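You operate a simulated robot arm through the tools that you are given. There is no shell and no other tool.

You are at the controls of a simulated robot arm. One attempt, no reset.

TASK
Make tea in the yellow mug; the kettle has just boiled.
Fine: mug on the purple coaster, the tea bag from the tray in first, fill to about the line, kettle back on its base, let it brew. Hot things by the handle; spill none, knock no china. Set down upright: what you pick out.

Only the result counts: the job must be done as asked and must still hold three seconds after the hand-in. Knocking over, shifting, dropping, spilling or breaking anything else fails it.

THE ROBOT
A 6-joint arm with a two-finger gripper, fixed in place. Base frame: the origin is at the foot of the arm, x ahead of it, y to its left, z up; the work surface is at about z = 820. Readings come in mm, rad, newtons and seconds.
Its first joint turns from -2.897 to 2.897 rad. Payload 1.71 kg.
The TCP is the grasp point between the finger pads, 20 mm short of the fingertips. In the tool frame z runs along the fingers and y along their closing line. Largest opening 96 mm; the body of the gripper starts 113 mm behind the TCP.
Orientation is told as [roll, pitch, yaw] about the base's x, y, z axes, in that order, counted from this pose: with the fingers straight down and closing along the base's y, the tool's x points along the base's -x, its y along +y and its z along -z.

THE INTERFACE
- The arm moves only by the tool drive_tool. Its argument "rows" is a list of rows, each a list of 7 numbers: the turn, a rotation vector about the tool's x, y, z in rad, then the shift along the tool's x, y, z in mm, then the opening in per cent of the stroke, from 0 (shut) to 100 (fully open). In form: [[rx, ry, rz, tx, ty, tz, jaw], ...]. A call has 1 to 20 rows; each row shifts and turns the commanded pose from where the row before left it, along the tool's axes as they then stand. Each row takes 0.2 s and may step no farther than 50 mm and 0.15 rad from the row before; otherwise, or with a gripper value out of range, the whole call is refused. Where a pose cannot be reached the arm comes as near as it can. A force on the tool above 60 N (or 10 N above the force at the start of the call, whichever is more), or a blocked arm, ends the call early, and 0.2 s more pass. The fingers move at their own pace (about 45 mm/s each) and stop on an object; they squeeze with about 33 N. The grip force told is the motor's: it shows also when the fingers shut on nothing. Time passes only in rows, and 0.2 s behind the last, so rows that do not move let the fingers close. The reply holds the time, the measured pose of the TCP, the force on the tool along the base axes, the opening and the grip force, in the units named above and with some noise, with the torque about the TCP (base axes, N m) and any sound that the robot's microphone picked up.
- Cameras (640 x 400 px; columns grow to the right, rows downward): "scene" is fixed at [220, 648.5, 1735.3]; the picture's right is [-0.97, -0.24, 0.00], its down [-0.12, 0.50, -0.86] and it looks along [0.20, -0.83, -0.51] (base axes); focal length 328 px, centre (320, 200). "wrist" rides on the gripper at [66, 14, -145] in the tool frame; the picture's right is [-0.21, 0.98, 0.00], its down [-0.88, -0.18, -0.45] and it looks along [-0.44, -0.09, 0.90] (tool axes); focal length 275 px, centre (320, 200).
- camera(camera): a new picture of that camera. No time passes.
- raise_lower(by): slides the trunk up (or, below 0, down) by that many mm; the arm rides with it, the base frame stays. It gives what a move gives, with no picture.
- pixel_to_xyz(camera, pixels): for up to 12 pixels [column, row] of the newest picture of that camera ("zoom" is the newest enlarged one), the place [x, y, z] in the base frame of the surface seen there, good to about 3 mm. No time passes.
- zoom(camera, box): a new picture of the part [left, top, right, bottom] of that camera's present view, enlarged. No time passes.
- sign_off(): hands the job in; it is judged then, once.

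Leave the gripper open and the arm clear of the work at the hand-in unless told otherwise.

The tools are called after "Emit:" as a command line: name --pt "numbers of a row" for each row, then --argument value for the rest, lists and objects as JSON in quotes. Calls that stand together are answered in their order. drive_tool: Moves the arm, as the interface text tells. Its arguments: {"type":"object","properties":{"rows":{"type":"array"}},"required":["rows"]} The other tools are called the same way: raise_lower (by) slides the trunk up or down; camera (camera) takes a picture; pixel_to_xyz (camera, pixels) gives the place of the surface under pixels of a picture; zoom (camera, box) takes an enlarged picture of a part of a camera's view; sign_off () hands the job in.

At the start:

```text
time: 0.0
tool_pos: [534.3, -84.5, 1561.0]
tool_rot: [-0.002, 0.003, 0.0]
contact_force: [-0.2, -1.1, 0.4]
torque: [0.0, 0.02, -0.01]
gripper_width: 95.9
grip_force: 0.1
trunk travel left (down, up): [-325.0, 65.0]
```

scene: 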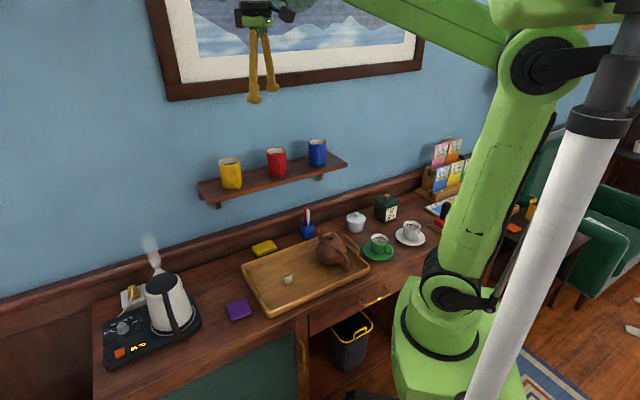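
wrist: 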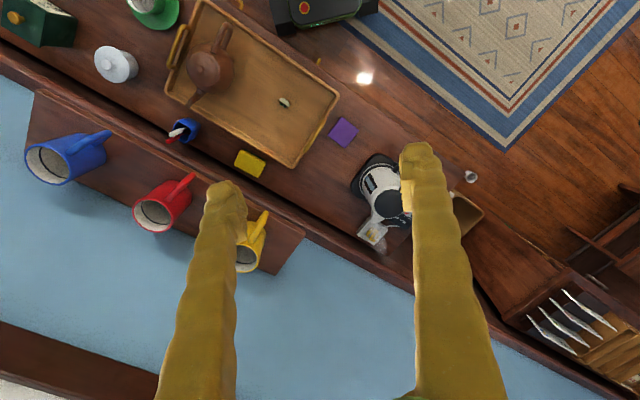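

The scene shows three mugs on a wall shelf (yellow at about (230,172)), a purple coaster at (238,310), a tray with a tea bag at (287,280), and a steaming kettle on its base at (168,305). I'll zoom in on these first.

Emit:
zoom --camera "scene" --box '[190, 130, 350, 230]'

Emit:
zoom --camera "scene" --box '[90, 230, 260, 370]'

Emit:
zoom --camera "scene" --box '[220, 210, 380, 330]'

Emit:
zoom --camera "wrist" --box '[220, 80, 500, 280]'

```text
4.00 times, centred on (270, 180) of scene
```

zoom: 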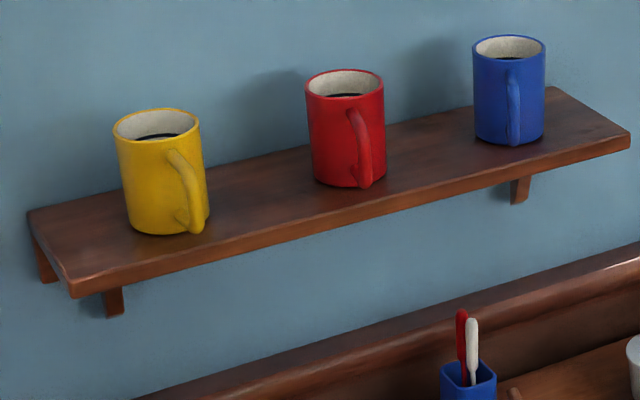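

```text
2.86 times, centred on (175, 300) of scene
```

zoom: 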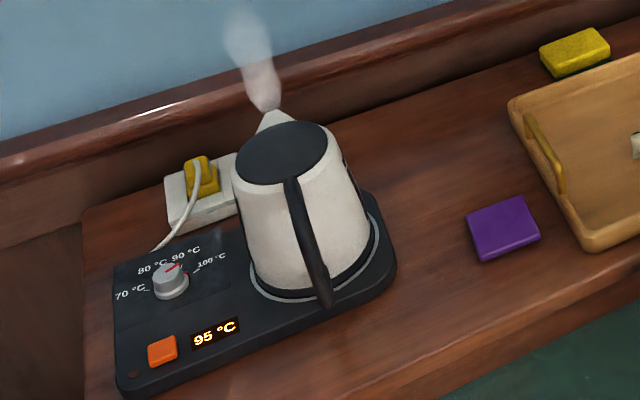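

```text
3.33 times, centred on (300, 270) of scene
```

zoom: 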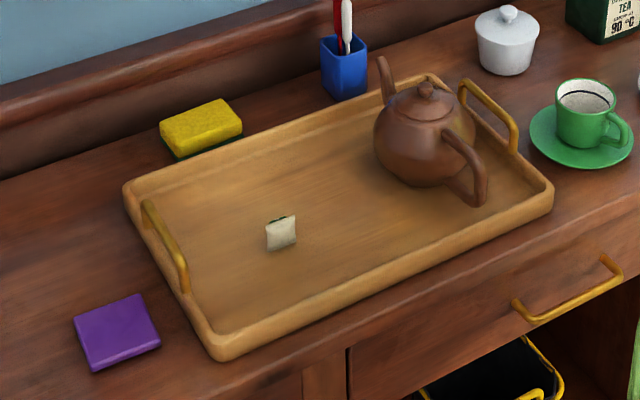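

```text
2.00 times, centred on (360, 180) of wrist
```

zoom: 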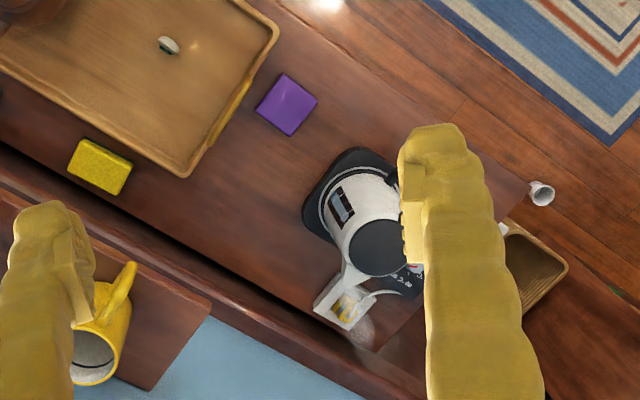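

The tea tin at (386,208) has writing that might matter, and the kettle base has a display. I'll zoom in closer on both, and on the shelf edges.

Emit:
zoom --camera "scene" --box '[366, 186, 414, 226]'

Emit:
zoom --camera "scene" --box '[340, 130, 480, 250]'

Emit:
zoom --camera "scene" --box '[100, 260, 212, 370]'

Emit:
zoom --camera "scene" --box '[200, 145, 260, 195]'

```text
10.00 times, centred on (390, 206) of scene
```

zoom: 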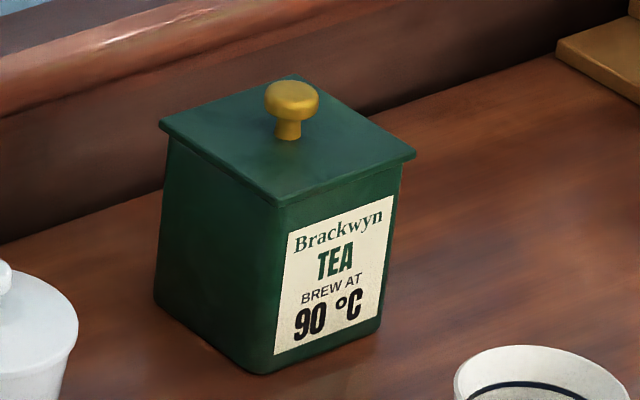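

```text
3.33 times, centred on (410, 190) of scene
```

zoom: 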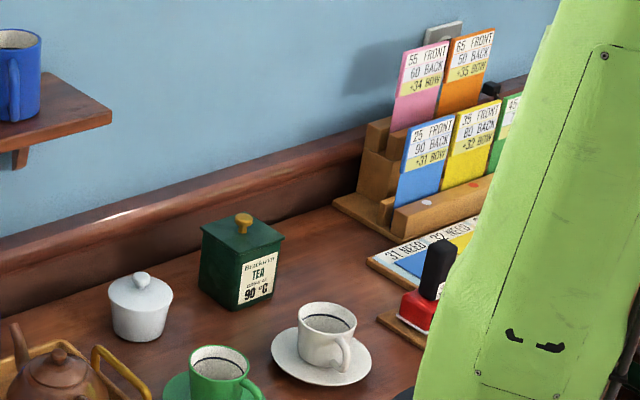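

```text
3.64 times, centred on (156, 315) of scene
```

zoom: 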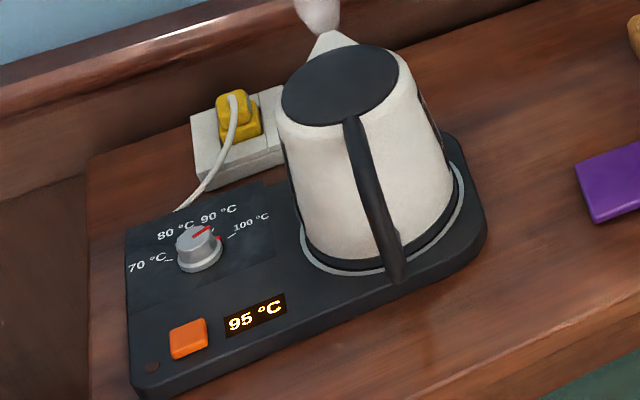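

```text
8.00 times, centred on (230, 170) of scene
```

zoom: 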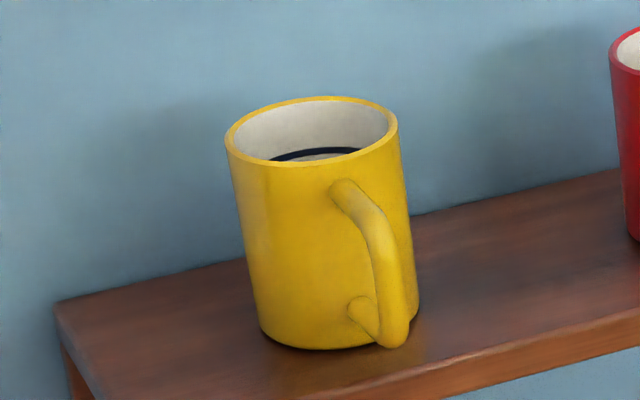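

The tea tin says "BREW AT 90 °C" and the display shows 95 °C, so I'll watch that reading over time. Next I measure the yellow mug, the shelf, the coaster, the tea bag and the kettle in base coordinates.

Emit:
pixel_to_xyz --camera "scene" --pixels '[[220, 162], [240, 160], [230, 155.5], [230, 164.5], [230, 180], [236, 169], [239, 180], [237, 186], [204, 188], [215, 203], [342, 162], [325, 155]]'

Emit:
pixel_to_xyz --camera "scene" --pixels '[[238, 310], [227, 303], [244, 298], [251, 312], [233, 320], [286, 281], [290, 276], [282, 278], [288, 283], [270, 270], [300, 280], [320, 270]]'

Emit:
pixel_to_xyz --camera "scene" --pixels '[[160, 284], [146, 286], [176, 278], [160, 274], [158, 266], [162, 293], [168, 310], [175, 333], [150, 320], [187, 310], [200, 320], [110, 362]]'

Emit:
pixel_to_xyz --camera "scene" --pixels '[[275, 158], [276, 175], [284, 163], [317, 150], [317, 162], [100, 320], [215, 310], [264, 248], [308, 230], [307, 212], [250, 265], [272, 312]]'

```text
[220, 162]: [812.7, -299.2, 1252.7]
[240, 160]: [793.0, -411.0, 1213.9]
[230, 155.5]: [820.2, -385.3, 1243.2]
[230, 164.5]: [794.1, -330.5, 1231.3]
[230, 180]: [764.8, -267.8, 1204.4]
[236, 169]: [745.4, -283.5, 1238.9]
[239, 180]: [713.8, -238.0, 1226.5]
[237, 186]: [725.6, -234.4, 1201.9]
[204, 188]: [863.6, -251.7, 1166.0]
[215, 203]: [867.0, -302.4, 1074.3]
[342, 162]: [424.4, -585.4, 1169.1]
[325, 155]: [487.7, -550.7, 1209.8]
```

```text
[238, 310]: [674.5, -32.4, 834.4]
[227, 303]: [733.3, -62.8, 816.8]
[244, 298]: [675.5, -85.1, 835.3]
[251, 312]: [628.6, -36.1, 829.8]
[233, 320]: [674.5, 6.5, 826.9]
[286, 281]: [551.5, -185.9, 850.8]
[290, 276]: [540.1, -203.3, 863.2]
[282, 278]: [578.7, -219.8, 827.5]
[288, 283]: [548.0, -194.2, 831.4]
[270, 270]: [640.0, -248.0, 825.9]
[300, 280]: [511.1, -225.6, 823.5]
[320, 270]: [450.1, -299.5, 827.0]
```

```text
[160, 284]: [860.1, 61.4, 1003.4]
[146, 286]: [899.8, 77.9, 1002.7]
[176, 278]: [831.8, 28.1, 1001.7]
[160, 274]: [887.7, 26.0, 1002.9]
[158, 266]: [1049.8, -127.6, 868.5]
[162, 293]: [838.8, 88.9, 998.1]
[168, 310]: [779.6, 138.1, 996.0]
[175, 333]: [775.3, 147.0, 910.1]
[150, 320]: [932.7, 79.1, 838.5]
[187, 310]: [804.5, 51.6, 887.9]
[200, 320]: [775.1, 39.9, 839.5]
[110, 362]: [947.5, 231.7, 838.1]
```

```text
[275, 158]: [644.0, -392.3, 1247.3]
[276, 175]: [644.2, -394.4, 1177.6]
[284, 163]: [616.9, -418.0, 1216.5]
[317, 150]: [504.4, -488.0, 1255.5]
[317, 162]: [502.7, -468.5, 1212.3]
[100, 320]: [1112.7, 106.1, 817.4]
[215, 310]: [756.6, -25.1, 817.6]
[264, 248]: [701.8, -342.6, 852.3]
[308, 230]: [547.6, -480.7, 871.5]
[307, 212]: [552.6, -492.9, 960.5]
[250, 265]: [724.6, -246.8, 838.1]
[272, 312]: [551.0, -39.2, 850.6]
```

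The wall runs diagonally, along roughly (0.77, 0.64), and the handles face the robot. I need more exact points on the mug, so I'm zooming in on it again to measure.

Emit:
zoom --camera "scene" --box '[206, 148, 254, 196]'

```text
8.33 times, centred on (230, 172) of scene
```

zoom: 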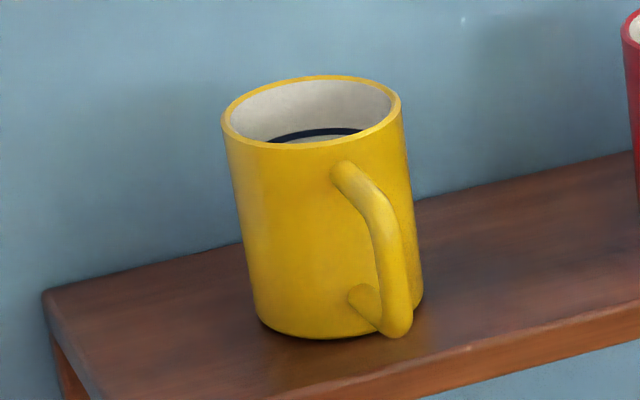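

In this zoom the rim is the ellipse from x=222 to 402 and the handle runs from (345,170) to (400,325). I'm querying points on each.

Emit:
pixel_to_xyz --camera "zoom" --pixels '[[225, 120], [399, 105], [315, 78], [300, 145], [345, 170], [380, 205], [388, 250], [398, 320], [365, 300], [300, 250], [260, 300], [240, 200]]'

Emit:
pixel_to_xyz --camera "zoom" --pixels '[[300, 335], [355, 328], [410, 200], [330, 200], [45, 295], [70, 340], [110, 390], [150, 300], [450, 350], [560, 300], [440, 200], [600, 180]]'

```text
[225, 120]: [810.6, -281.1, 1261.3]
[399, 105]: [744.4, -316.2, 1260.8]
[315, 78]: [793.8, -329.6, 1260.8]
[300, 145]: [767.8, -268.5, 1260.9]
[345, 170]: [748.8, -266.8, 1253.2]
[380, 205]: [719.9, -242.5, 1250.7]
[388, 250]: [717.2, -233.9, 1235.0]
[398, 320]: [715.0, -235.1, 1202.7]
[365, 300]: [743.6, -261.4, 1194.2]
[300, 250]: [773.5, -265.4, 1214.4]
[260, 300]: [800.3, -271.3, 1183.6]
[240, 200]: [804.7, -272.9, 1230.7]
```

```text
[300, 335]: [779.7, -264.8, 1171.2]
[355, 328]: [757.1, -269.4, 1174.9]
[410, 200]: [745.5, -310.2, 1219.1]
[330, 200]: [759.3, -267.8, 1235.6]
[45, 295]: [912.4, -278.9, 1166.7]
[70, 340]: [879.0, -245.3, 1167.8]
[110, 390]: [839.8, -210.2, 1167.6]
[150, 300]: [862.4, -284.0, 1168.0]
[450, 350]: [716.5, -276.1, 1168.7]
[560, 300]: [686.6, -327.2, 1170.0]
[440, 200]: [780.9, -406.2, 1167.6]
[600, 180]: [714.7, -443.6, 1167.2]
```

I work out the yellow mug as follows:
- axis near (779, -300), outer radius about 36
- rim at z≈1261, shelf top at 1168
- handle pointing toward (-0.7, 0.7)

It is empty and cold, so I'll grip the body from above with the fingers closing along the wall. First I turn the tool to yaw -0.785 at the current height, then move over the mug while still high.

Emit:
drive_tool --pt "0 0 0.1309 0 0 0 100" --pt "0 0 0.1309 0 0 0 100" --pt "0 0 0.1309 0 0 0 100" --pt "0 0 0.1309 0 0 0 100" --pt "0 0 0.1309 0 0 0 100" --pt "0 0 0.1309 0 0 0 100" --pt "0 0 0 -40 3 0 100" --pt "0 0 0 -40 3 0 100" --pt "0 0 0 -40 3 0 100" --pt "0 0 0 -40 3 0 100" --pt "0 0 0 -40 3 0 100"

Emit:
camera --camera "wrist"

Emit:
camera --camera "scene"

```text
time: 2.4
tool_pos: [661.3, -216.8, 1572.3]
tool_rot: [0.012, -0.012, -0.788]
contact_force: [-1.5, 0.2, 1.5]
torque: [0.02, -0.25, -0.02]
gripper_width: 96.1
grip_force: 0.2
trunk travel left (down, up): [-325.0, 65.0]
```

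```text
taken
```

wrist: 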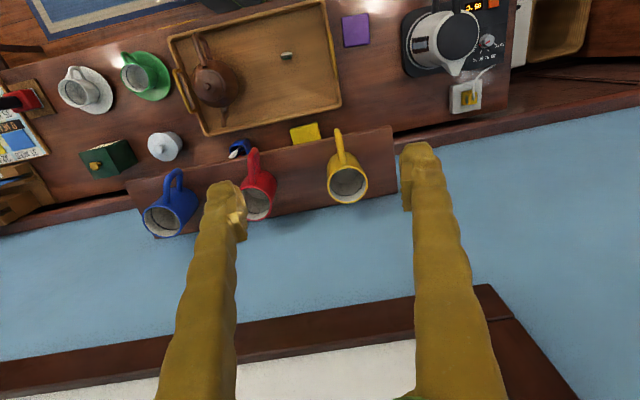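

```text
taken
```

scene: 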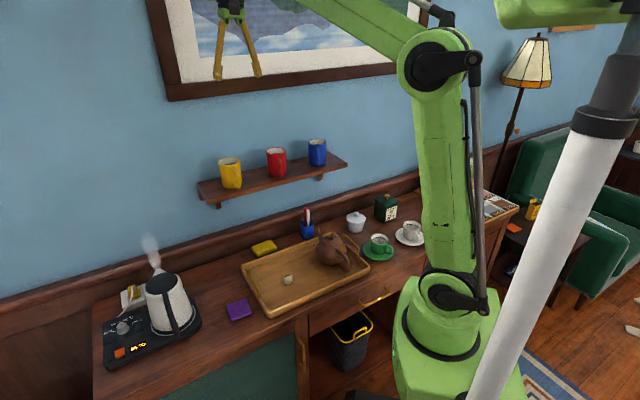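

The reading (661, -217, 1572) is about 25 mm short of my command. That is either lag or the reach limit this high up. I'll hold for two rows to see.

Emit:
drive_tool --pt "0 0 0 0 0 0 100" --pt "0 0 0 0 0 0 100"

```text
time: 3.0
tool_pos: [665.2, -216.7, 1571.3]
tool_rot: [0.01, -0.011, -0.787]
contact_force: [-0.9, -0.7, 0.6]
torque: [0.03, -0.09, 0.01]
gripper_width: 96.1
grip_force: 0.0
trunk travel left (down, up): [-325.0, 65.0]
```

It is close to its reach limit at this height. I'll come straight down about 160 mm, still clear in front of the shelf, and then check.

Emit:
drive_tool --pt "0 0 0 0 0 40 100" --pt "0 0 0 0 0 40 100" --pt "0 0 0 0 0 40 100" --pt "0 0 0 0 0 40 100" --pt "0 0 0 0 0 0 100" --pt "0 0 0 0 0 0 100"

```text
time: 4.4
tool_pos: [666.6, -214.6, 1412.7]
tool_rot: [0.01, -0.011, -0.788]
contact_force: [0.2, 0.3, -0.7]
torque: [0.02, 0.0, -0.03]
gripper_width: 95.9
grip_force: 0.0
trunk travel left (down, up): [-325.0, 65.0]
```

The command followed well at this height, reading (666.6, -214.6, 1412.7). I'll correct the 0.015 rad tilt, go over the mug axis at z≈1360, and check with pictures.

Emit:
drive_tool --pt "0.0149 0.0007 0 -35 4.9 13 100" --pt "0 0 0 -35 4.9 13 100" --pt "0 0 0 -35 4.9 13 100" --pt "0 0 0 -34.8 4.8 13 100" --pt "0 0 0 0 0 0 100" --pt "0 0 0 0 0 0 100"

Emit:
camera --camera "wrist"

Emit:
zoom --camera "scene" --box '[150, 60, 350, 220]'

```text
time: 5.8
tool_pos: [778.9, -302.7, 1360.1]
tool_rot: [-0.006, -0.008, -0.785]
contact_force: [-0.5, -0.2, 0.0]
torque: [-0.06, -0.03, 0.01]
gripper_width: 96.0
grip_force: 0.1
trunk travel left (down, up): [-325.0, 65.0]
```

```text
taken
```

wrist: 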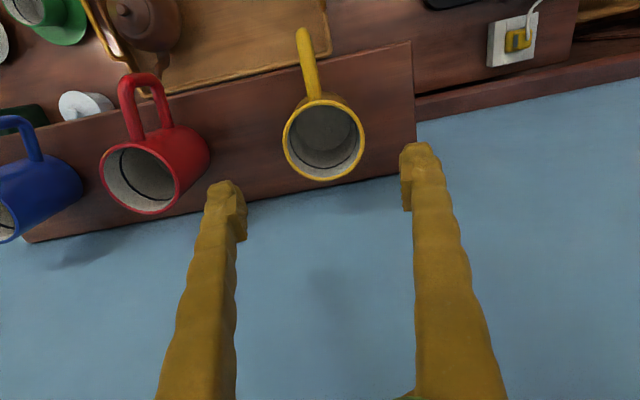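

```text
2.50 times, centred on (250, 140) of scene
```

zoom: 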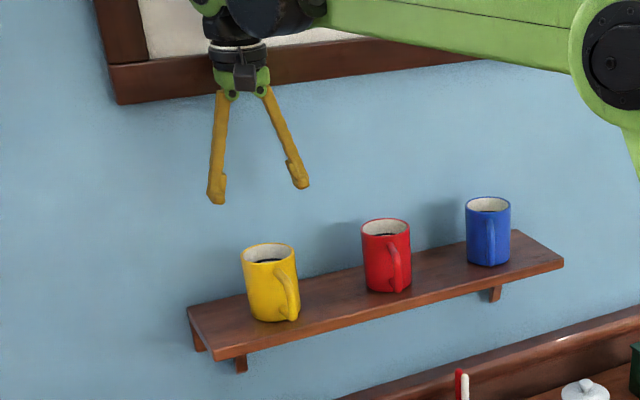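

The tool now stands over the mug, with the yellow rim at about (323,140) in the wrist view. I'll measure the rim from this closer camera to set the axis accurately.

Emit:
pixel_to_xyz --camera "wrist" --pixels '[[285, 141], [362, 138], [323, 102], [321, 179], [296, 168], [350, 167], [350, 112], [297, 114], [323, 140], [306, 40], [309, 75], [406, 60]]'

Emit:
pixel_to_xyz --camera "wrist" --pixels '[[195, 200], [100, 225], [390, 170], [290, 200], [420, 100], [60, 130], [180, 90], [400, 200], [250, 260]]'

```text
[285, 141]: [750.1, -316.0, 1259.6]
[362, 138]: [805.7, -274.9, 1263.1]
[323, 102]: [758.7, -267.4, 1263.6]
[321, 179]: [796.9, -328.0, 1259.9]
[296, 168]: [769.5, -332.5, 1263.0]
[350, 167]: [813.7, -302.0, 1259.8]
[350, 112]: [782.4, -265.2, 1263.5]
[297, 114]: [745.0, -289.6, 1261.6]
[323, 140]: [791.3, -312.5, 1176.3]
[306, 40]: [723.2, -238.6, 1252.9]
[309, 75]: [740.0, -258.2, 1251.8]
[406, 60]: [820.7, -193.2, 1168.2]
```

```text
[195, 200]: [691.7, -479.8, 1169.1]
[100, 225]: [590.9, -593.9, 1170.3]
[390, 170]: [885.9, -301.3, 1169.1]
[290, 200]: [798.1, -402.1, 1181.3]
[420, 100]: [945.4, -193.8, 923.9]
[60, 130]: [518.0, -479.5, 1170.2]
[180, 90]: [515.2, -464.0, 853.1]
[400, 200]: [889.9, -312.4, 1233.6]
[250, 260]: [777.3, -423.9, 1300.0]
```

The closer measurement puts the mug axis at (777.8, -297), with a rim radius of about 36. The wall is 90 mm behind it. The fingers narrow towards the palm, so I'll grip just under the rim (TCP z≈1243) with the pads. I'll centre first, then come down in small steps with the jaws fully open.

Emit:
drive_tool --pt "0 0.008 0 4.8 3.2 0 100" --pt "0 0 0 0 0 20 100" --pt "0 0 0 0 0 20 100" --pt "0 0 0 0 0 0 100" --pt "0 0 0 0 0 0 100"

Emit:
camera --camera "wrist"

Emit:
zoom --camera "scene" --box '[170, 90, 300, 200]'

```text
time: 7.0
tool_pos: [777.3, -296.5, 1317.1]
tool_rot: [-0.004, -0.001, -0.786]
contact_force: [0.1, 0.6, -0.3]
torque: [0.0, 0.01, -0.03]
gripper_width: 95.9
grip_force: 0.1
trunk travel left (down, up): [-325.0, 65.0]
```

```text
taken
```

wrist: 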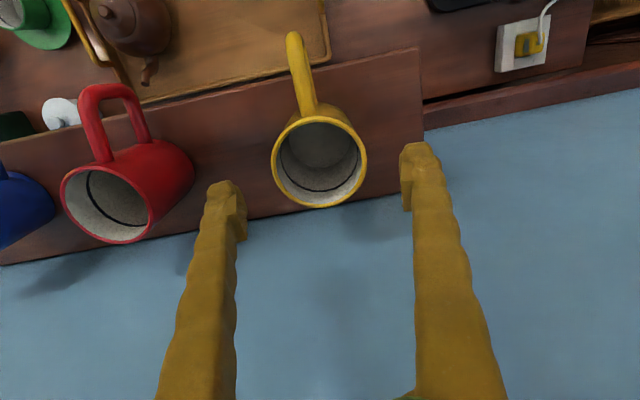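

```text
3.64 times, centred on (235, 145) of scene
```

zoom: 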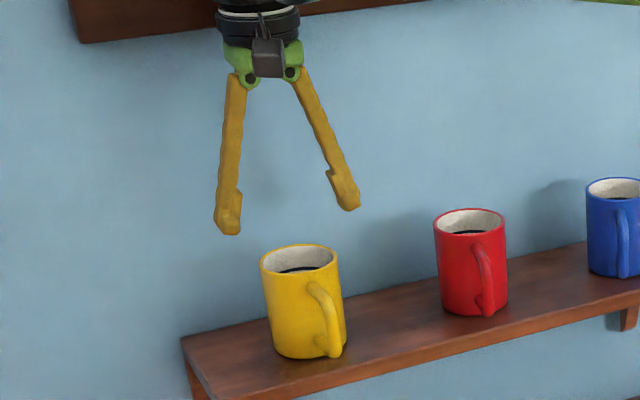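

The rim centre sits at (319,161) in the wrist view, where a centred rim should project (320,161). So I can descend 74 mm in small rows.

Emit:
drive_tool --pt "0 0 0 0 0 15 100" --pt "0 0 0 0 0 15 100" --pt "0 0 0 0 0 15 100" --pt "0 0 0 0 0 15 100" --pt "0 0 0 0 0 14 100" --pt "0 0 0 0 0 0 100"

Emit:
camera --camera "wrist"

Emit:
zoom --camera "scene" --box '[190, 110, 290, 200]'

```text
time: 8.4
tool_pos: [776.4, -295.7, 1244.6]
tool_rot: [-0.005, 0.0, -0.786]
contact_force: [0.4, 0.0, -0.9]
torque: [-0.02, -0.01, 0.01]
gripper_width: 96.3
grip_force: 0.1
trunk travel left (down, up): [-325.0, 65.0]
```

```text
taken
```

wrist: 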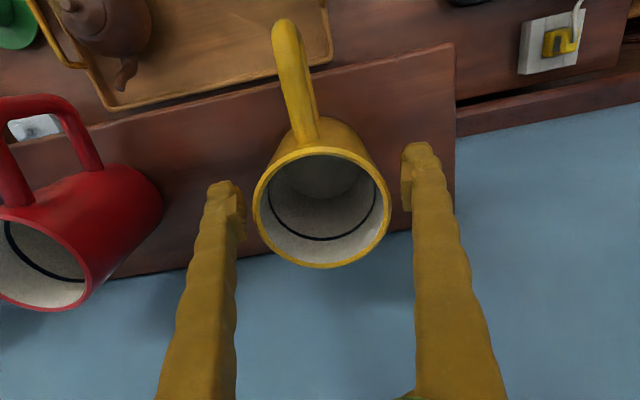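

```text
4.44 times, centred on (240, 155) of scene
```

zoom: 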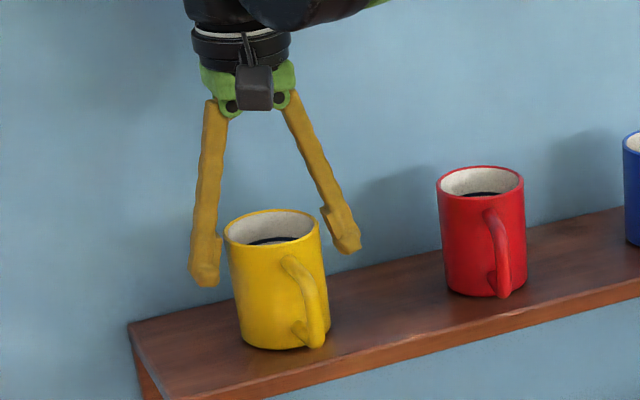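

The fingers straddle the rim evenly. I'm closing on the mug now and holding still until the fingers stop.

Emit:
drive_tool --pt "0 0 0 0 0 0 72" --pt "0 0 0 0 0 0 60" --pt "0 0 0 0 0 0 60" --pt "0 0 0 0 0 0 60" --pt "0 0 0 0 0 0 60"

Emit:
camera --camera "wrist"

Emit:
zoom --camera "scene" --box '[190, 110, 290, 200]'

```text
time: 9.6
tool_pos: [776.1, -296.0, 1244.7]
tool_rot: [-0.005, -0.003, -0.786]
contact_force: [-1.0, 0.0, -0.5]
torque: [0.03, 0.01, -0.01]
gripper_width: 84.7
grip_force: 33.1
trunk travel left (down, up): [-325.0, 65.0]
```

```text
taken
```

wrist: 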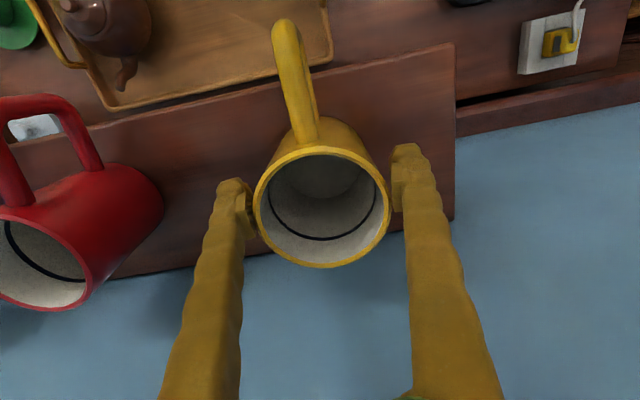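

```text
4.44 times, centred on (240, 155) of scene
```

zoom: 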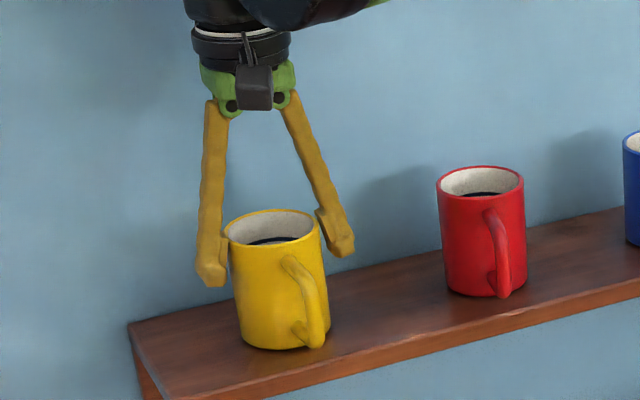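

The fingers stopped at 84.7 mm with 33 N. That is wider than I expected, so I'll lift just 8 mm and check that the mug comes along level.

Emit:
drive_tool --pt "0 0 0 0 0 -4 60" --pt "0 0 0 0 0 -4 60" --pt "0 0 0 0 0 0 60"

Emit:
camera --camera "wrist"

Emit:
zoom --camera "scene" --box '[190, 110, 290, 200]'

```text
time: 10.4
tool_pos: [776.9, -294.5, 1253.9]
tool_rot: [-0.006, 0.0, -0.785]
contact_force: [-0.4, 0.2, -2.4]
torque: [-0.03, 0.03, -0.01]
gripper_width: 84.7
grip_force: 33.4
trunk travel left (down, up): [-325.0, 65.0]
```

```text
taken
```

wrist: 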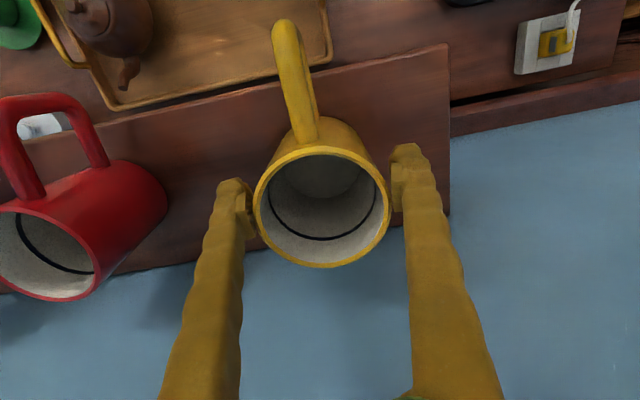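

```text
4.44 times, centred on (240, 155) of scene
```

zoom: 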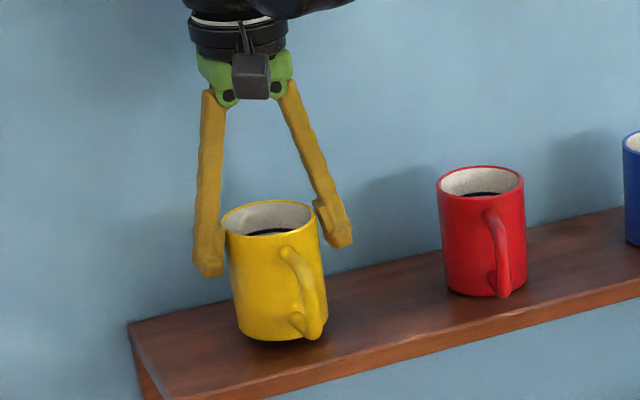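

The mug came up level with the gripper and the force is about -2.4 N, so the grip is good. Before moving I'll measure the purple coaster exactly.

Emit:
zoom --camera "scene" --box '[218, 292, 266, 328]'

```text
11.11 times, centred on (242, 310) of scene
```

zoom: 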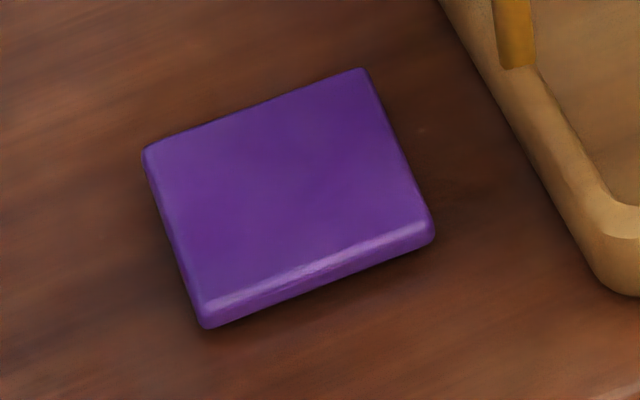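

The coaster's top corners are at about (150,148), (362,72), (428,222) and (208,303) in this zoom. I'll query those, the centre, and the nearby tray edge.

Emit:
pixel_to_xyz --camera "zoom" --pixels '[[153, 152], [358, 76], [425, 220], [210, 300], [285, 190], [205, 322], [432, 238], [520, 60], [590, 200], [620, 290], [300, 350], [60, 200]]'

```text
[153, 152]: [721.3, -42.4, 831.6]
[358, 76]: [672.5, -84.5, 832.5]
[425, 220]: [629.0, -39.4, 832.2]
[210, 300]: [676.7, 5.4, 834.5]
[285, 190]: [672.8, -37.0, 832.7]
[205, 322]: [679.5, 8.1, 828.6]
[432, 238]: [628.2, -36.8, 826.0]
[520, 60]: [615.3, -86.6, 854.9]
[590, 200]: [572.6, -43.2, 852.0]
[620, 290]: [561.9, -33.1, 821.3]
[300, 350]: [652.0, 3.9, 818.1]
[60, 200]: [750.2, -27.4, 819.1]
```

The coaster centre is (675, -40), its top is z≈833, and it is only about 66 mm square, so I need to centre the mug well. Next I lift the mug 75 mm and back straight out from the wall along tool +x, clear of the shelf.

Emit:
drive_tool --pt "0 0 0 0 0 -15 60" --pt "0 0 0 0 0 -25 60" --pt "0 0 0 0 0 -25 60" --pt "0 0 0 0 0 -10 60" --pt "0 0 0 15 0 0 60" --pt "0 0 0 25 0 0 60" --pt "0 0 0 25 0 0 60" --pt "0 0 0 25 0 0 60" --pt "0 0 0 25 0 0 60" --pt "0 0 0 25 0 0 60" --pt "0 0 0 25 0 0 60" --pt "0 0 0 25 0 0 60" --pt "0 0 0 15 0 0 60" --pt "0 0 0 0 0 0 60"

Emit:
camera --camera "scene"

```text
time: 13.4
tool_pos: [633.7, -149.8, 1328.3]
tool_rot: [-0.006, -0.002, -0.787]
contact_force: [-0.7, -0.1, -0.4]
torque: [0.02, -0.01, -0.02]
gripper_width: 57.7
grip_force: 0.2
trunk travel left (down, up): [-325.0, 65.0]
```

```text
taken
```

scene: 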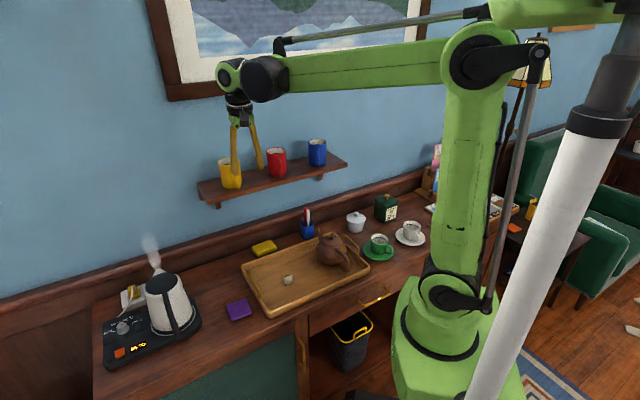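

The gripper reads 57.7 mm with no grip force, so the mug slipped out. I can see yellow at (230,172) behind the fingers, so I'll look closely at where and how it is standing.

Emit:
zoom --camera "scene" --box '[190, 120, 290, 210]'

Emit:
camera --camera "wrist"

```text
4.44 times, centred on (240, 165) of scene
```

zoom: 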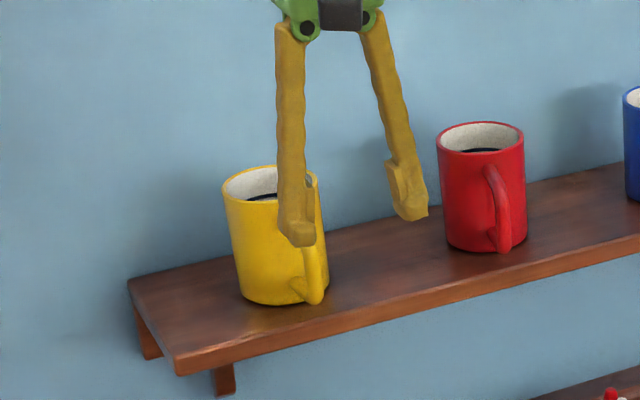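

```text
taken
```

wrist: 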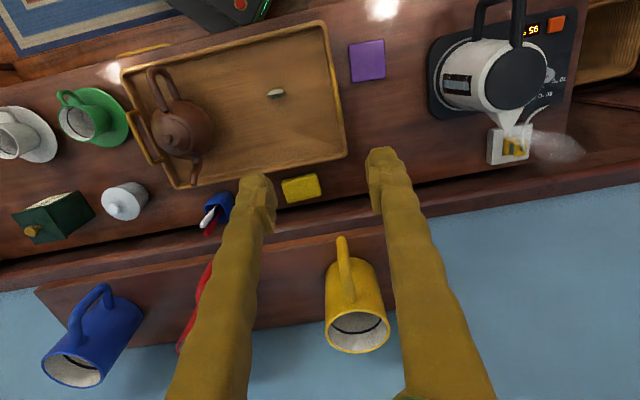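

The mug stands upright on the shelf, apparently where it was, and no sound was reported. Its wide body gave the pads too poor a hold, so I need a better grip, such as the handle or the wall. First I'll test the fingers in free air at about 50% and nearly shut, to learn the pad face angles.

Emit:
drive_tool --pt "0 0 0 0 0 0 50" --pt "0 0 0 0 0 0 50" --pt "0 0 0 0 0 0 50"

Emit:
zoom --camera "wrist" --box '[160, 130, 480, 330]'

Emit:
zoom --camera "scene" --box '[210, 100, 290, 195]'

Emit:
drive_tool --pt "0 0 0 0 0 0 12" --pt "0 0 0 0 0 0 12" --pt "0 0 0 0 0 0 12" --pt "0 0 0 0 0 0 12"

Emit:
zoom --camera "wrist" --box '[160, 130, 480, 330]'

Emit:
zoom --camera "scene" --box '[210, 100, 290, 195]'

```text
time: 14.2
tool_pos: [633.5, -150.7, 1329.3]
tool_rot: [-0.006, -0.001, -0.785]
contact_force: [-0.4, -0.7, 0.2]
torque: [0.05, -0.01, 0.0]
gripper_width: 48.1
grip_force: 0.0
trunk travel left (down, up): [-325.0, 65.0]
```

```text
2.00 times, centred on (320, 230) of wrist
```

zoom: 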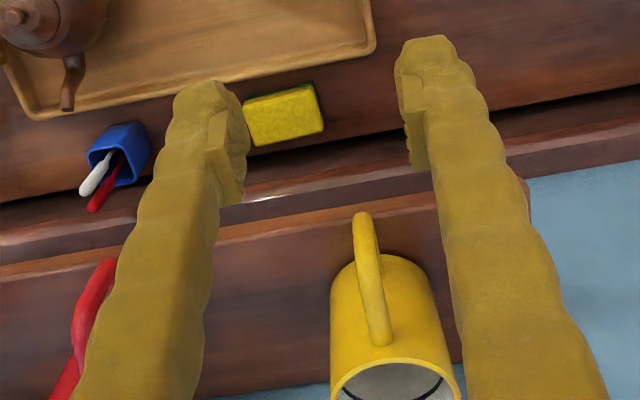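

```text
4.21 times, centred on (250, 148) of scene
```

zoom: 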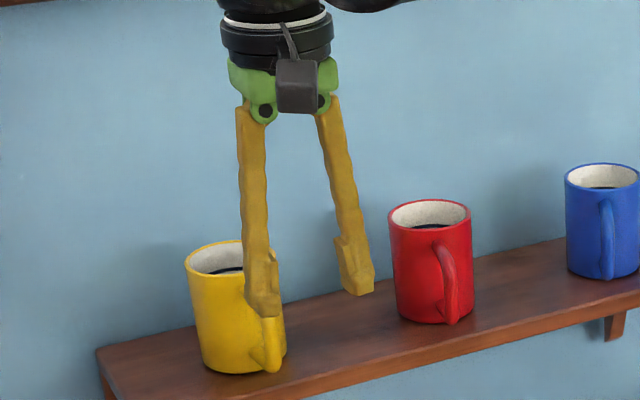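

```text
time: 15.2
tool_pos: [632.7, -149.4, 1328.5]
tool_rot: [-0.006, -0.001, -0.785]
contact_force: [0.6, -0.2, -0.2]
torque: [0.04, 0.0, -0.03]
gripper_width: 11.5
grip_force: 0.0
trunk travel left (down, up): [-325.0, 65.0]
```

```text
2.00 times, centred on (320, 230) of wrist
```

zoom: 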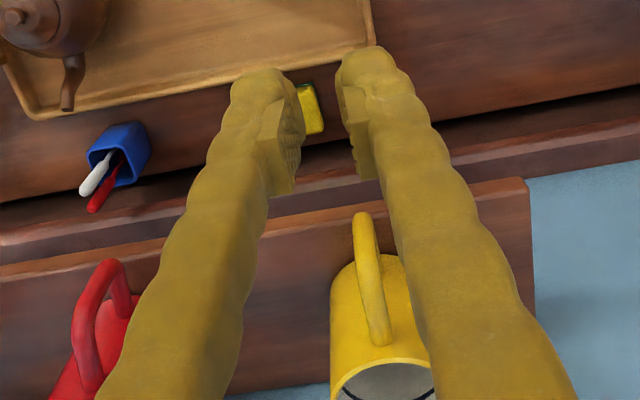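

```text
4.21 times, centred on (250, 148) of scene
```

zoom: 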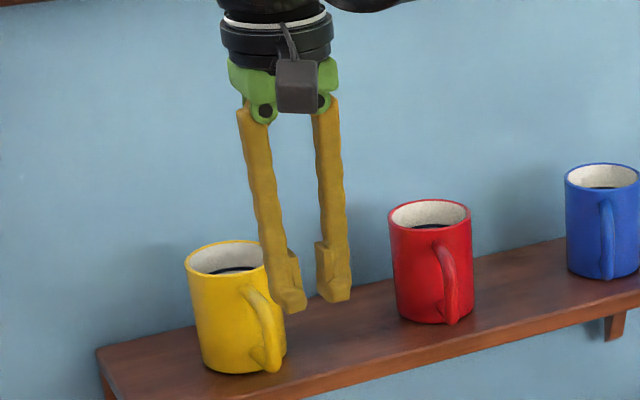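

The jaws swing on pivots: the pads are parallel only when nearly closed, and at 85 mm they slope about 19°, which is why the mug slid out. A narrow grip will hold. I'll pinch the mug wall at the side away from the red mug, with one finger inside and one outside, so the weight is taken by the full pad height. I'm moving back above that point at z≈1328 and will re-measure the mug.

Emit:
drive_tool --pt "-0.0035 0.005 0 -34.4 5.6 0 30" --pt "0 0 0 -34.4 5.6 0 30" --pt "0 0 0 -34.4 5.6 0 30" --pt "0 0 0 -34.4 5.6 0 30" --pt "0 0 0 -34.4 5.6 0 30" --pt "0 0 0 -34.3 5.4 0 30" --pt "0 0 0 0 0 0 30" --pt "0 0 0 0 0 0 30"

Emit:
camera --camera "wrist"

Emit:
zoom --camera "scene" --box '[190, 100, 290, 200]'

```text
time: 17.0
tool_pos: [803.4, -272.3, 1327.0]
tool_rot: [-0.003, 0.004, -0.785]
contact_force: [0.1, 0.7, 0.8]
torque: [-0.02, -0.07, 0.0]
gripper_width: 28.5
grip_force: 0.0
trunk travel left (down, up): [-325.0, 65.0]
```

```text
taken
```

wrist: 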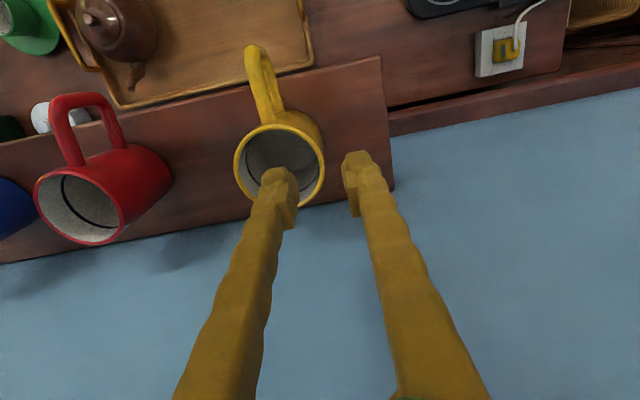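

```text
4.00 times, centred on (240, 150) of scene
```

zoom: 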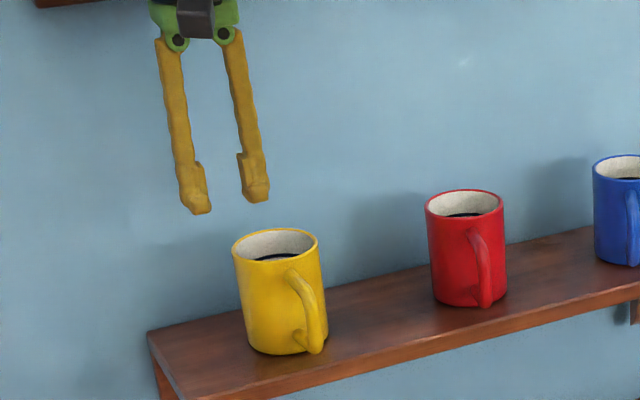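

The wrist view shows the yellow rim between x=235 and 324. I'll query rim points again to get the mug's present axis.

Emit:
pixel_to_xyz --camera "wrist" --pixels '[[236, 164], [323, 160], [279, 125], [252, 196], [310, 132], [246, 138], [318, 182], [308, 198], [256, 75], [323, 170], [240, 178], [262, 128]]'

Emit:
zoom --camera "wrist" --box '[200, 100, 400, 240]'

```text
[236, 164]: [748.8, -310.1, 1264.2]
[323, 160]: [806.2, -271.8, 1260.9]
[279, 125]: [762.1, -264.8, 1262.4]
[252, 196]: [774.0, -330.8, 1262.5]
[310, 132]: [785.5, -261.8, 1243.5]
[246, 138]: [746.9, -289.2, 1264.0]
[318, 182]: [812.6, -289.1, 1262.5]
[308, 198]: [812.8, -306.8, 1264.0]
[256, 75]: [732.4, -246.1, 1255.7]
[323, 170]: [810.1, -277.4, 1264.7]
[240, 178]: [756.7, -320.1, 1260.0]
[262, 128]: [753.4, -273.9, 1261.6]
```

```text
2.86 times, centred on (300, 170) of wrist
```

zoom: 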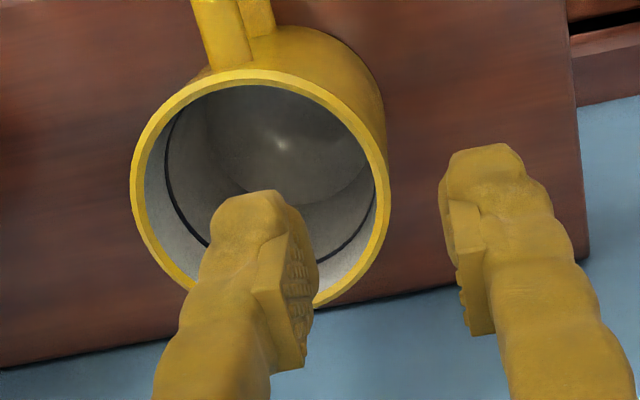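

The mug axis is now (780, -296), so it is essentially where it was. The wall at its +(0.7,0.7) side lies between the fingers. I shift 1.3 mm and lower 81 mm in small rows, so one finger goes inside and one outside.

Emit:
drive_tool --pt "0 0 0 0 1.3 10 30" --pt "0 0 0 0 0 15 30" --pt "0 0 0 0 0 15 30" --pt "0 0 0 0 0 0 30"

Emit:
zoom --camera "wrist" --box '[200, 100, 400, 240]'

Emit:
zoom --camera "scene" --box '[190, 110, 290, 200]'

```text
time: 18.0
tool_pos: [802.8, -270.9, 1287.9]
tool_rot: [-0.002, 0.002, -0.785]
contact_force: [0.0, 0.1, 0.1]
torque: [0.01, 0.0, 0.0]
gripper_width: 28.7
grip_force: 0.0
trunk travel left (down, up): [-325.0, 65.0]
```

```text
2.86 times, centred on (300, 170) of wrist
```

zoom: 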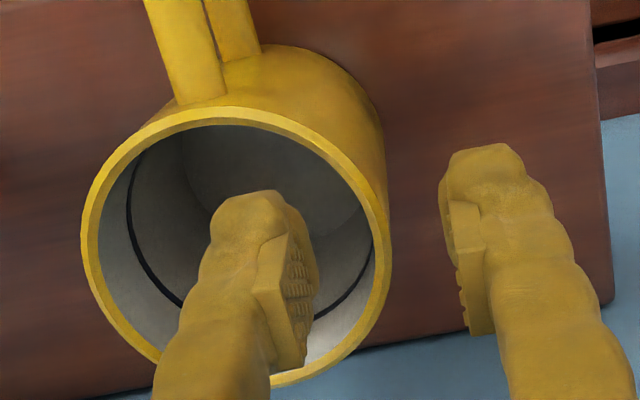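

```text
4.44 times, centred on (240, 155) of scene
```

zoom: 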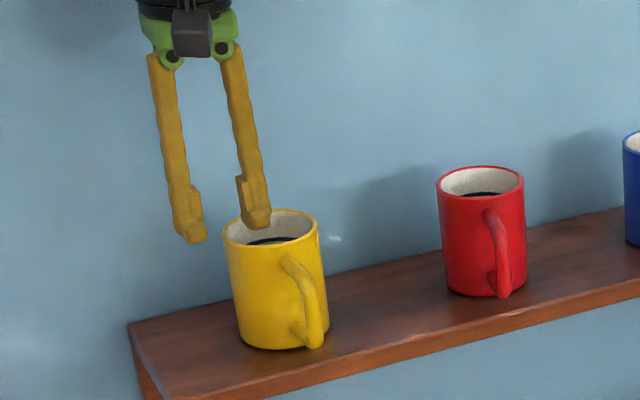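

The wall sits centred between the two fingers: the rim is at x≈379 in the zoom and the grasp point projects to 377. I descend the last 42 mm.

Emit:
drive_tool --pt "0 0 0 0 0 12 30" --pt "0 0 0 0 0 12 30" --pt "0 0 0 0 0 10 30" --pt "0 0 0 0 0 8 30" --pt "0 0 0 0 0 0 30"

Emit:
zoom --camera "wrist" --box '[200, 100, 400, 260]'

Emit:
zoom --camera "scene" --box '[190, 110, 290, 200]'

```text
time: 19.2
tool_pos: [802.4, -270.9, 1244.8]
tool_rot: [-0.002, 0.004, -0.785]
contact_force: [-1.0, -0.4, -0.1]
torque: [-0.01, 0.0, -0.01]
gripper_width: 28.9
grip_force: 0.1
trunk travel left (down, up): [-325.0, 65.0]
```

```text
2.50 times, centred on (300, 180) of wrist
```

zoom: 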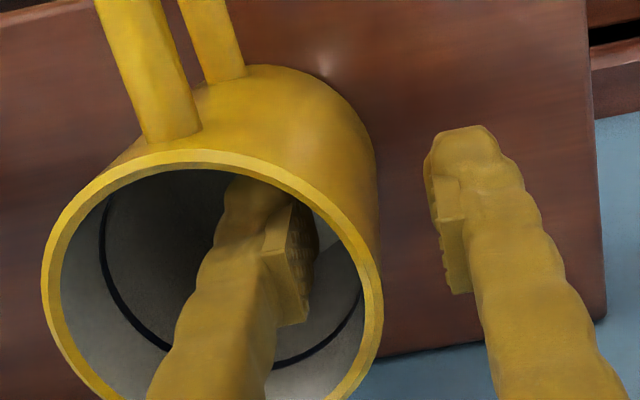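

```text
4.44 times, centred on (240, 155) of scene
```

zoom: 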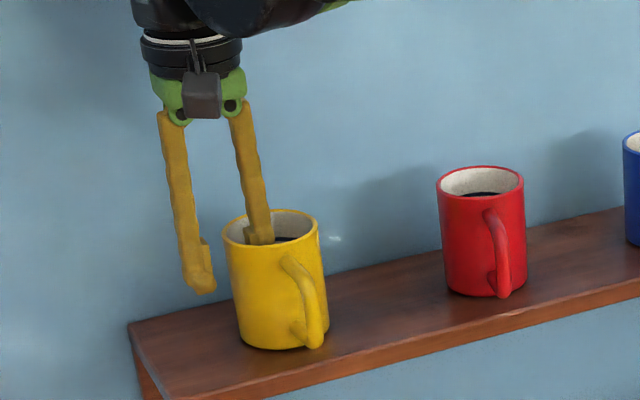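

One finger is inside and one outside, with the wall centred. I close gradually onto the wall and let it settle.

Emit:
drive_tool --pt "0 0 0 0 0 0 22" --pt "0 0 0 0 0 0 14" --pt "0 0 0 0 0 0 8" --pt "0 0 0 0 0 0 0" --pt "0 0 0 0 0 0 0" --pt "0 0 0 0 0 0 0"

Emit:
zoom --camera "wrist" --box '[200, 100, 400, 260]'

Emit:
zoom --camera "scene" --box '[190, 110, 290, 200]'

```text
time: 20.6
tool_pos: [803.6, -270.1, 1245.4]
tool_rot: [-0.001, 0.004, -0.785]
contact_force: [0.8, -1.0, -1.5]
torque: [-0.07, -0.03, 0.07]
gripper_width: 5.9
grip_force: 33.2
trunk travel left (down, up): [-325.0, 65.0]
```

```text
2.50 times, centred on (300, 180) of wrist
```

zoom: 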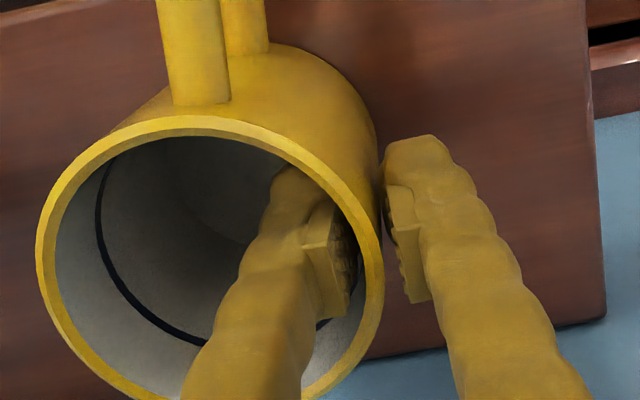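

```text
4.44 times, centred on (240, 155) of scene
```

zoom: 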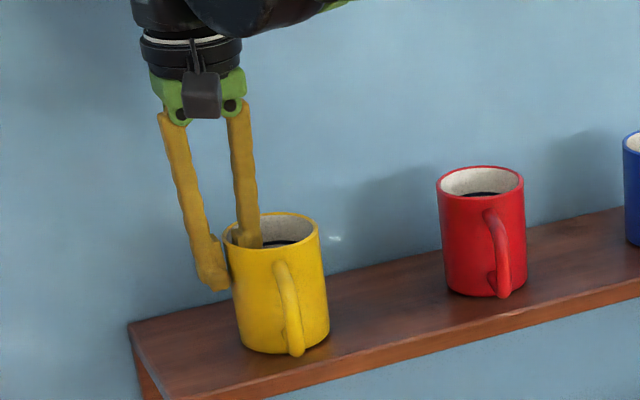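

The fingers stopped at 5.9 mm with 33 N on the wall, and the mug turned a little on the shelf as it settled in the pads. I'll lift 8 mm slowly and check for slip or tilt.

Emit:
drive_tool --pt "0 0 0 0 0 -2 0" --pt "0 0 0 0 0 -3 0" --pt "0 0 0 0 0 -3 0" --pt "0 0 0 0 0 0 0" --pt "0 0 0 0 0 0 0"

Emit:
zoom --camera "wrist" --box '[200, 100, 400, 260]'

Emit:
zoom --camera "scene" --box '[190, 110, 290, 200]'

```text
time: 21.8
tool_pos: [803.2, -272.4, 1253.2]
tool_rot: [-0.002, 0.004, -0.785]
contact_force: [0.6, 0.0, -2.1]
torque: [0.05, -0.08, 0.02]
gripper_width: 5.9
grip_force: 32.6
trunk travel left (down, up): [-325.0, 65.0]
```

```text
2.50 times, centred on (300, 180) of wrist
```

zoom: 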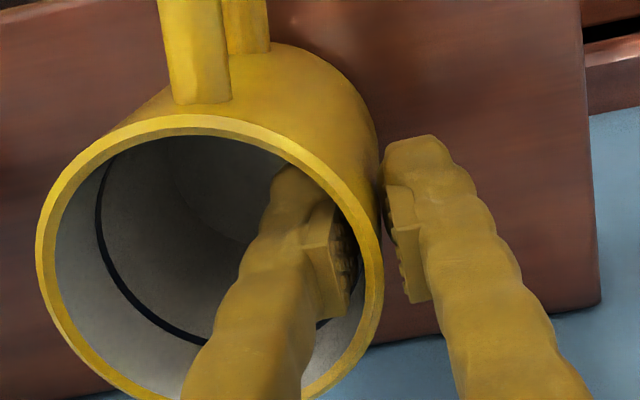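

```text
4.44 times, centred on (240, 155) of scene
```

zoom: 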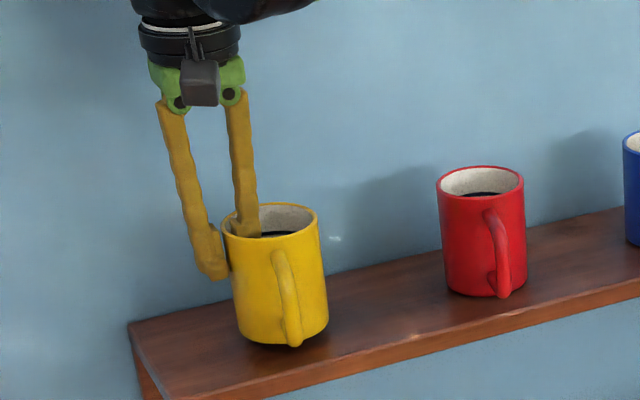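

The mug is identical in both wrist views, so it lifted level without slipping. I raise it 50 mm more and start backing away from the wall gently, then check again.

Emit:
drive_tool --pt "0 0 0 0 0 -8 0" --pt "0 0 0 0 0 -12 0" --pt "0 0 0 0 0 -12 0" --pt "0 0 0 0 0 -12 0" --pt "0 0 0 0 0 -6 0" --pt "0 0 0 6 0 0 0" --pt "0 0 0 12 0 0 0" --pt "0 0 0 18 0 0 0" --pt "0 0 0 20 0 0 0" --pt "0 0 0 20 0 0 0" --pt "0 0 0 20 0 0 0" --pt "0 0 0 20 0 0 0" --pt "0 0 0 20 0 0 0" --pt "0 0 0 20 0 0 0" --pt "0 0 0 20 0 0 0" --pt "0 0 0 16 0 0 0" --pt "0 0 0 8 0 0 0" --pt "0 0 0 0 0 0 0"

Emit:
camera --camera "wrist"

Emit:
camera --camera "scene"

```text
time: 25.6
tool_pos: [664.0, -129.4, 1303.5]
tool_rot: [-0.002, 0.002, -0.786]
contact_force: [0.6, -0.1, -2.8]
torque: [0.01, -0.07, -0.03]
gripper_width: 6.2
grip_force: 33.5
trunk travel left (down, up): [-325.0, 65.0]
```

```text
taken
```

wrist: 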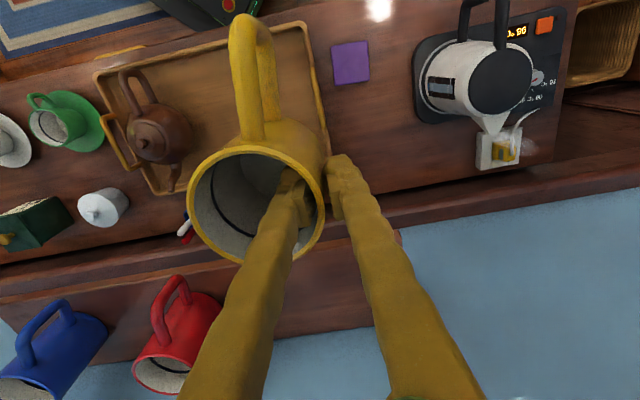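

```text
taken
```

scene: 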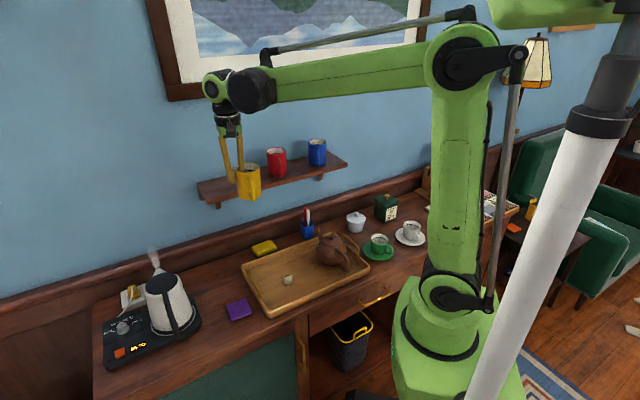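

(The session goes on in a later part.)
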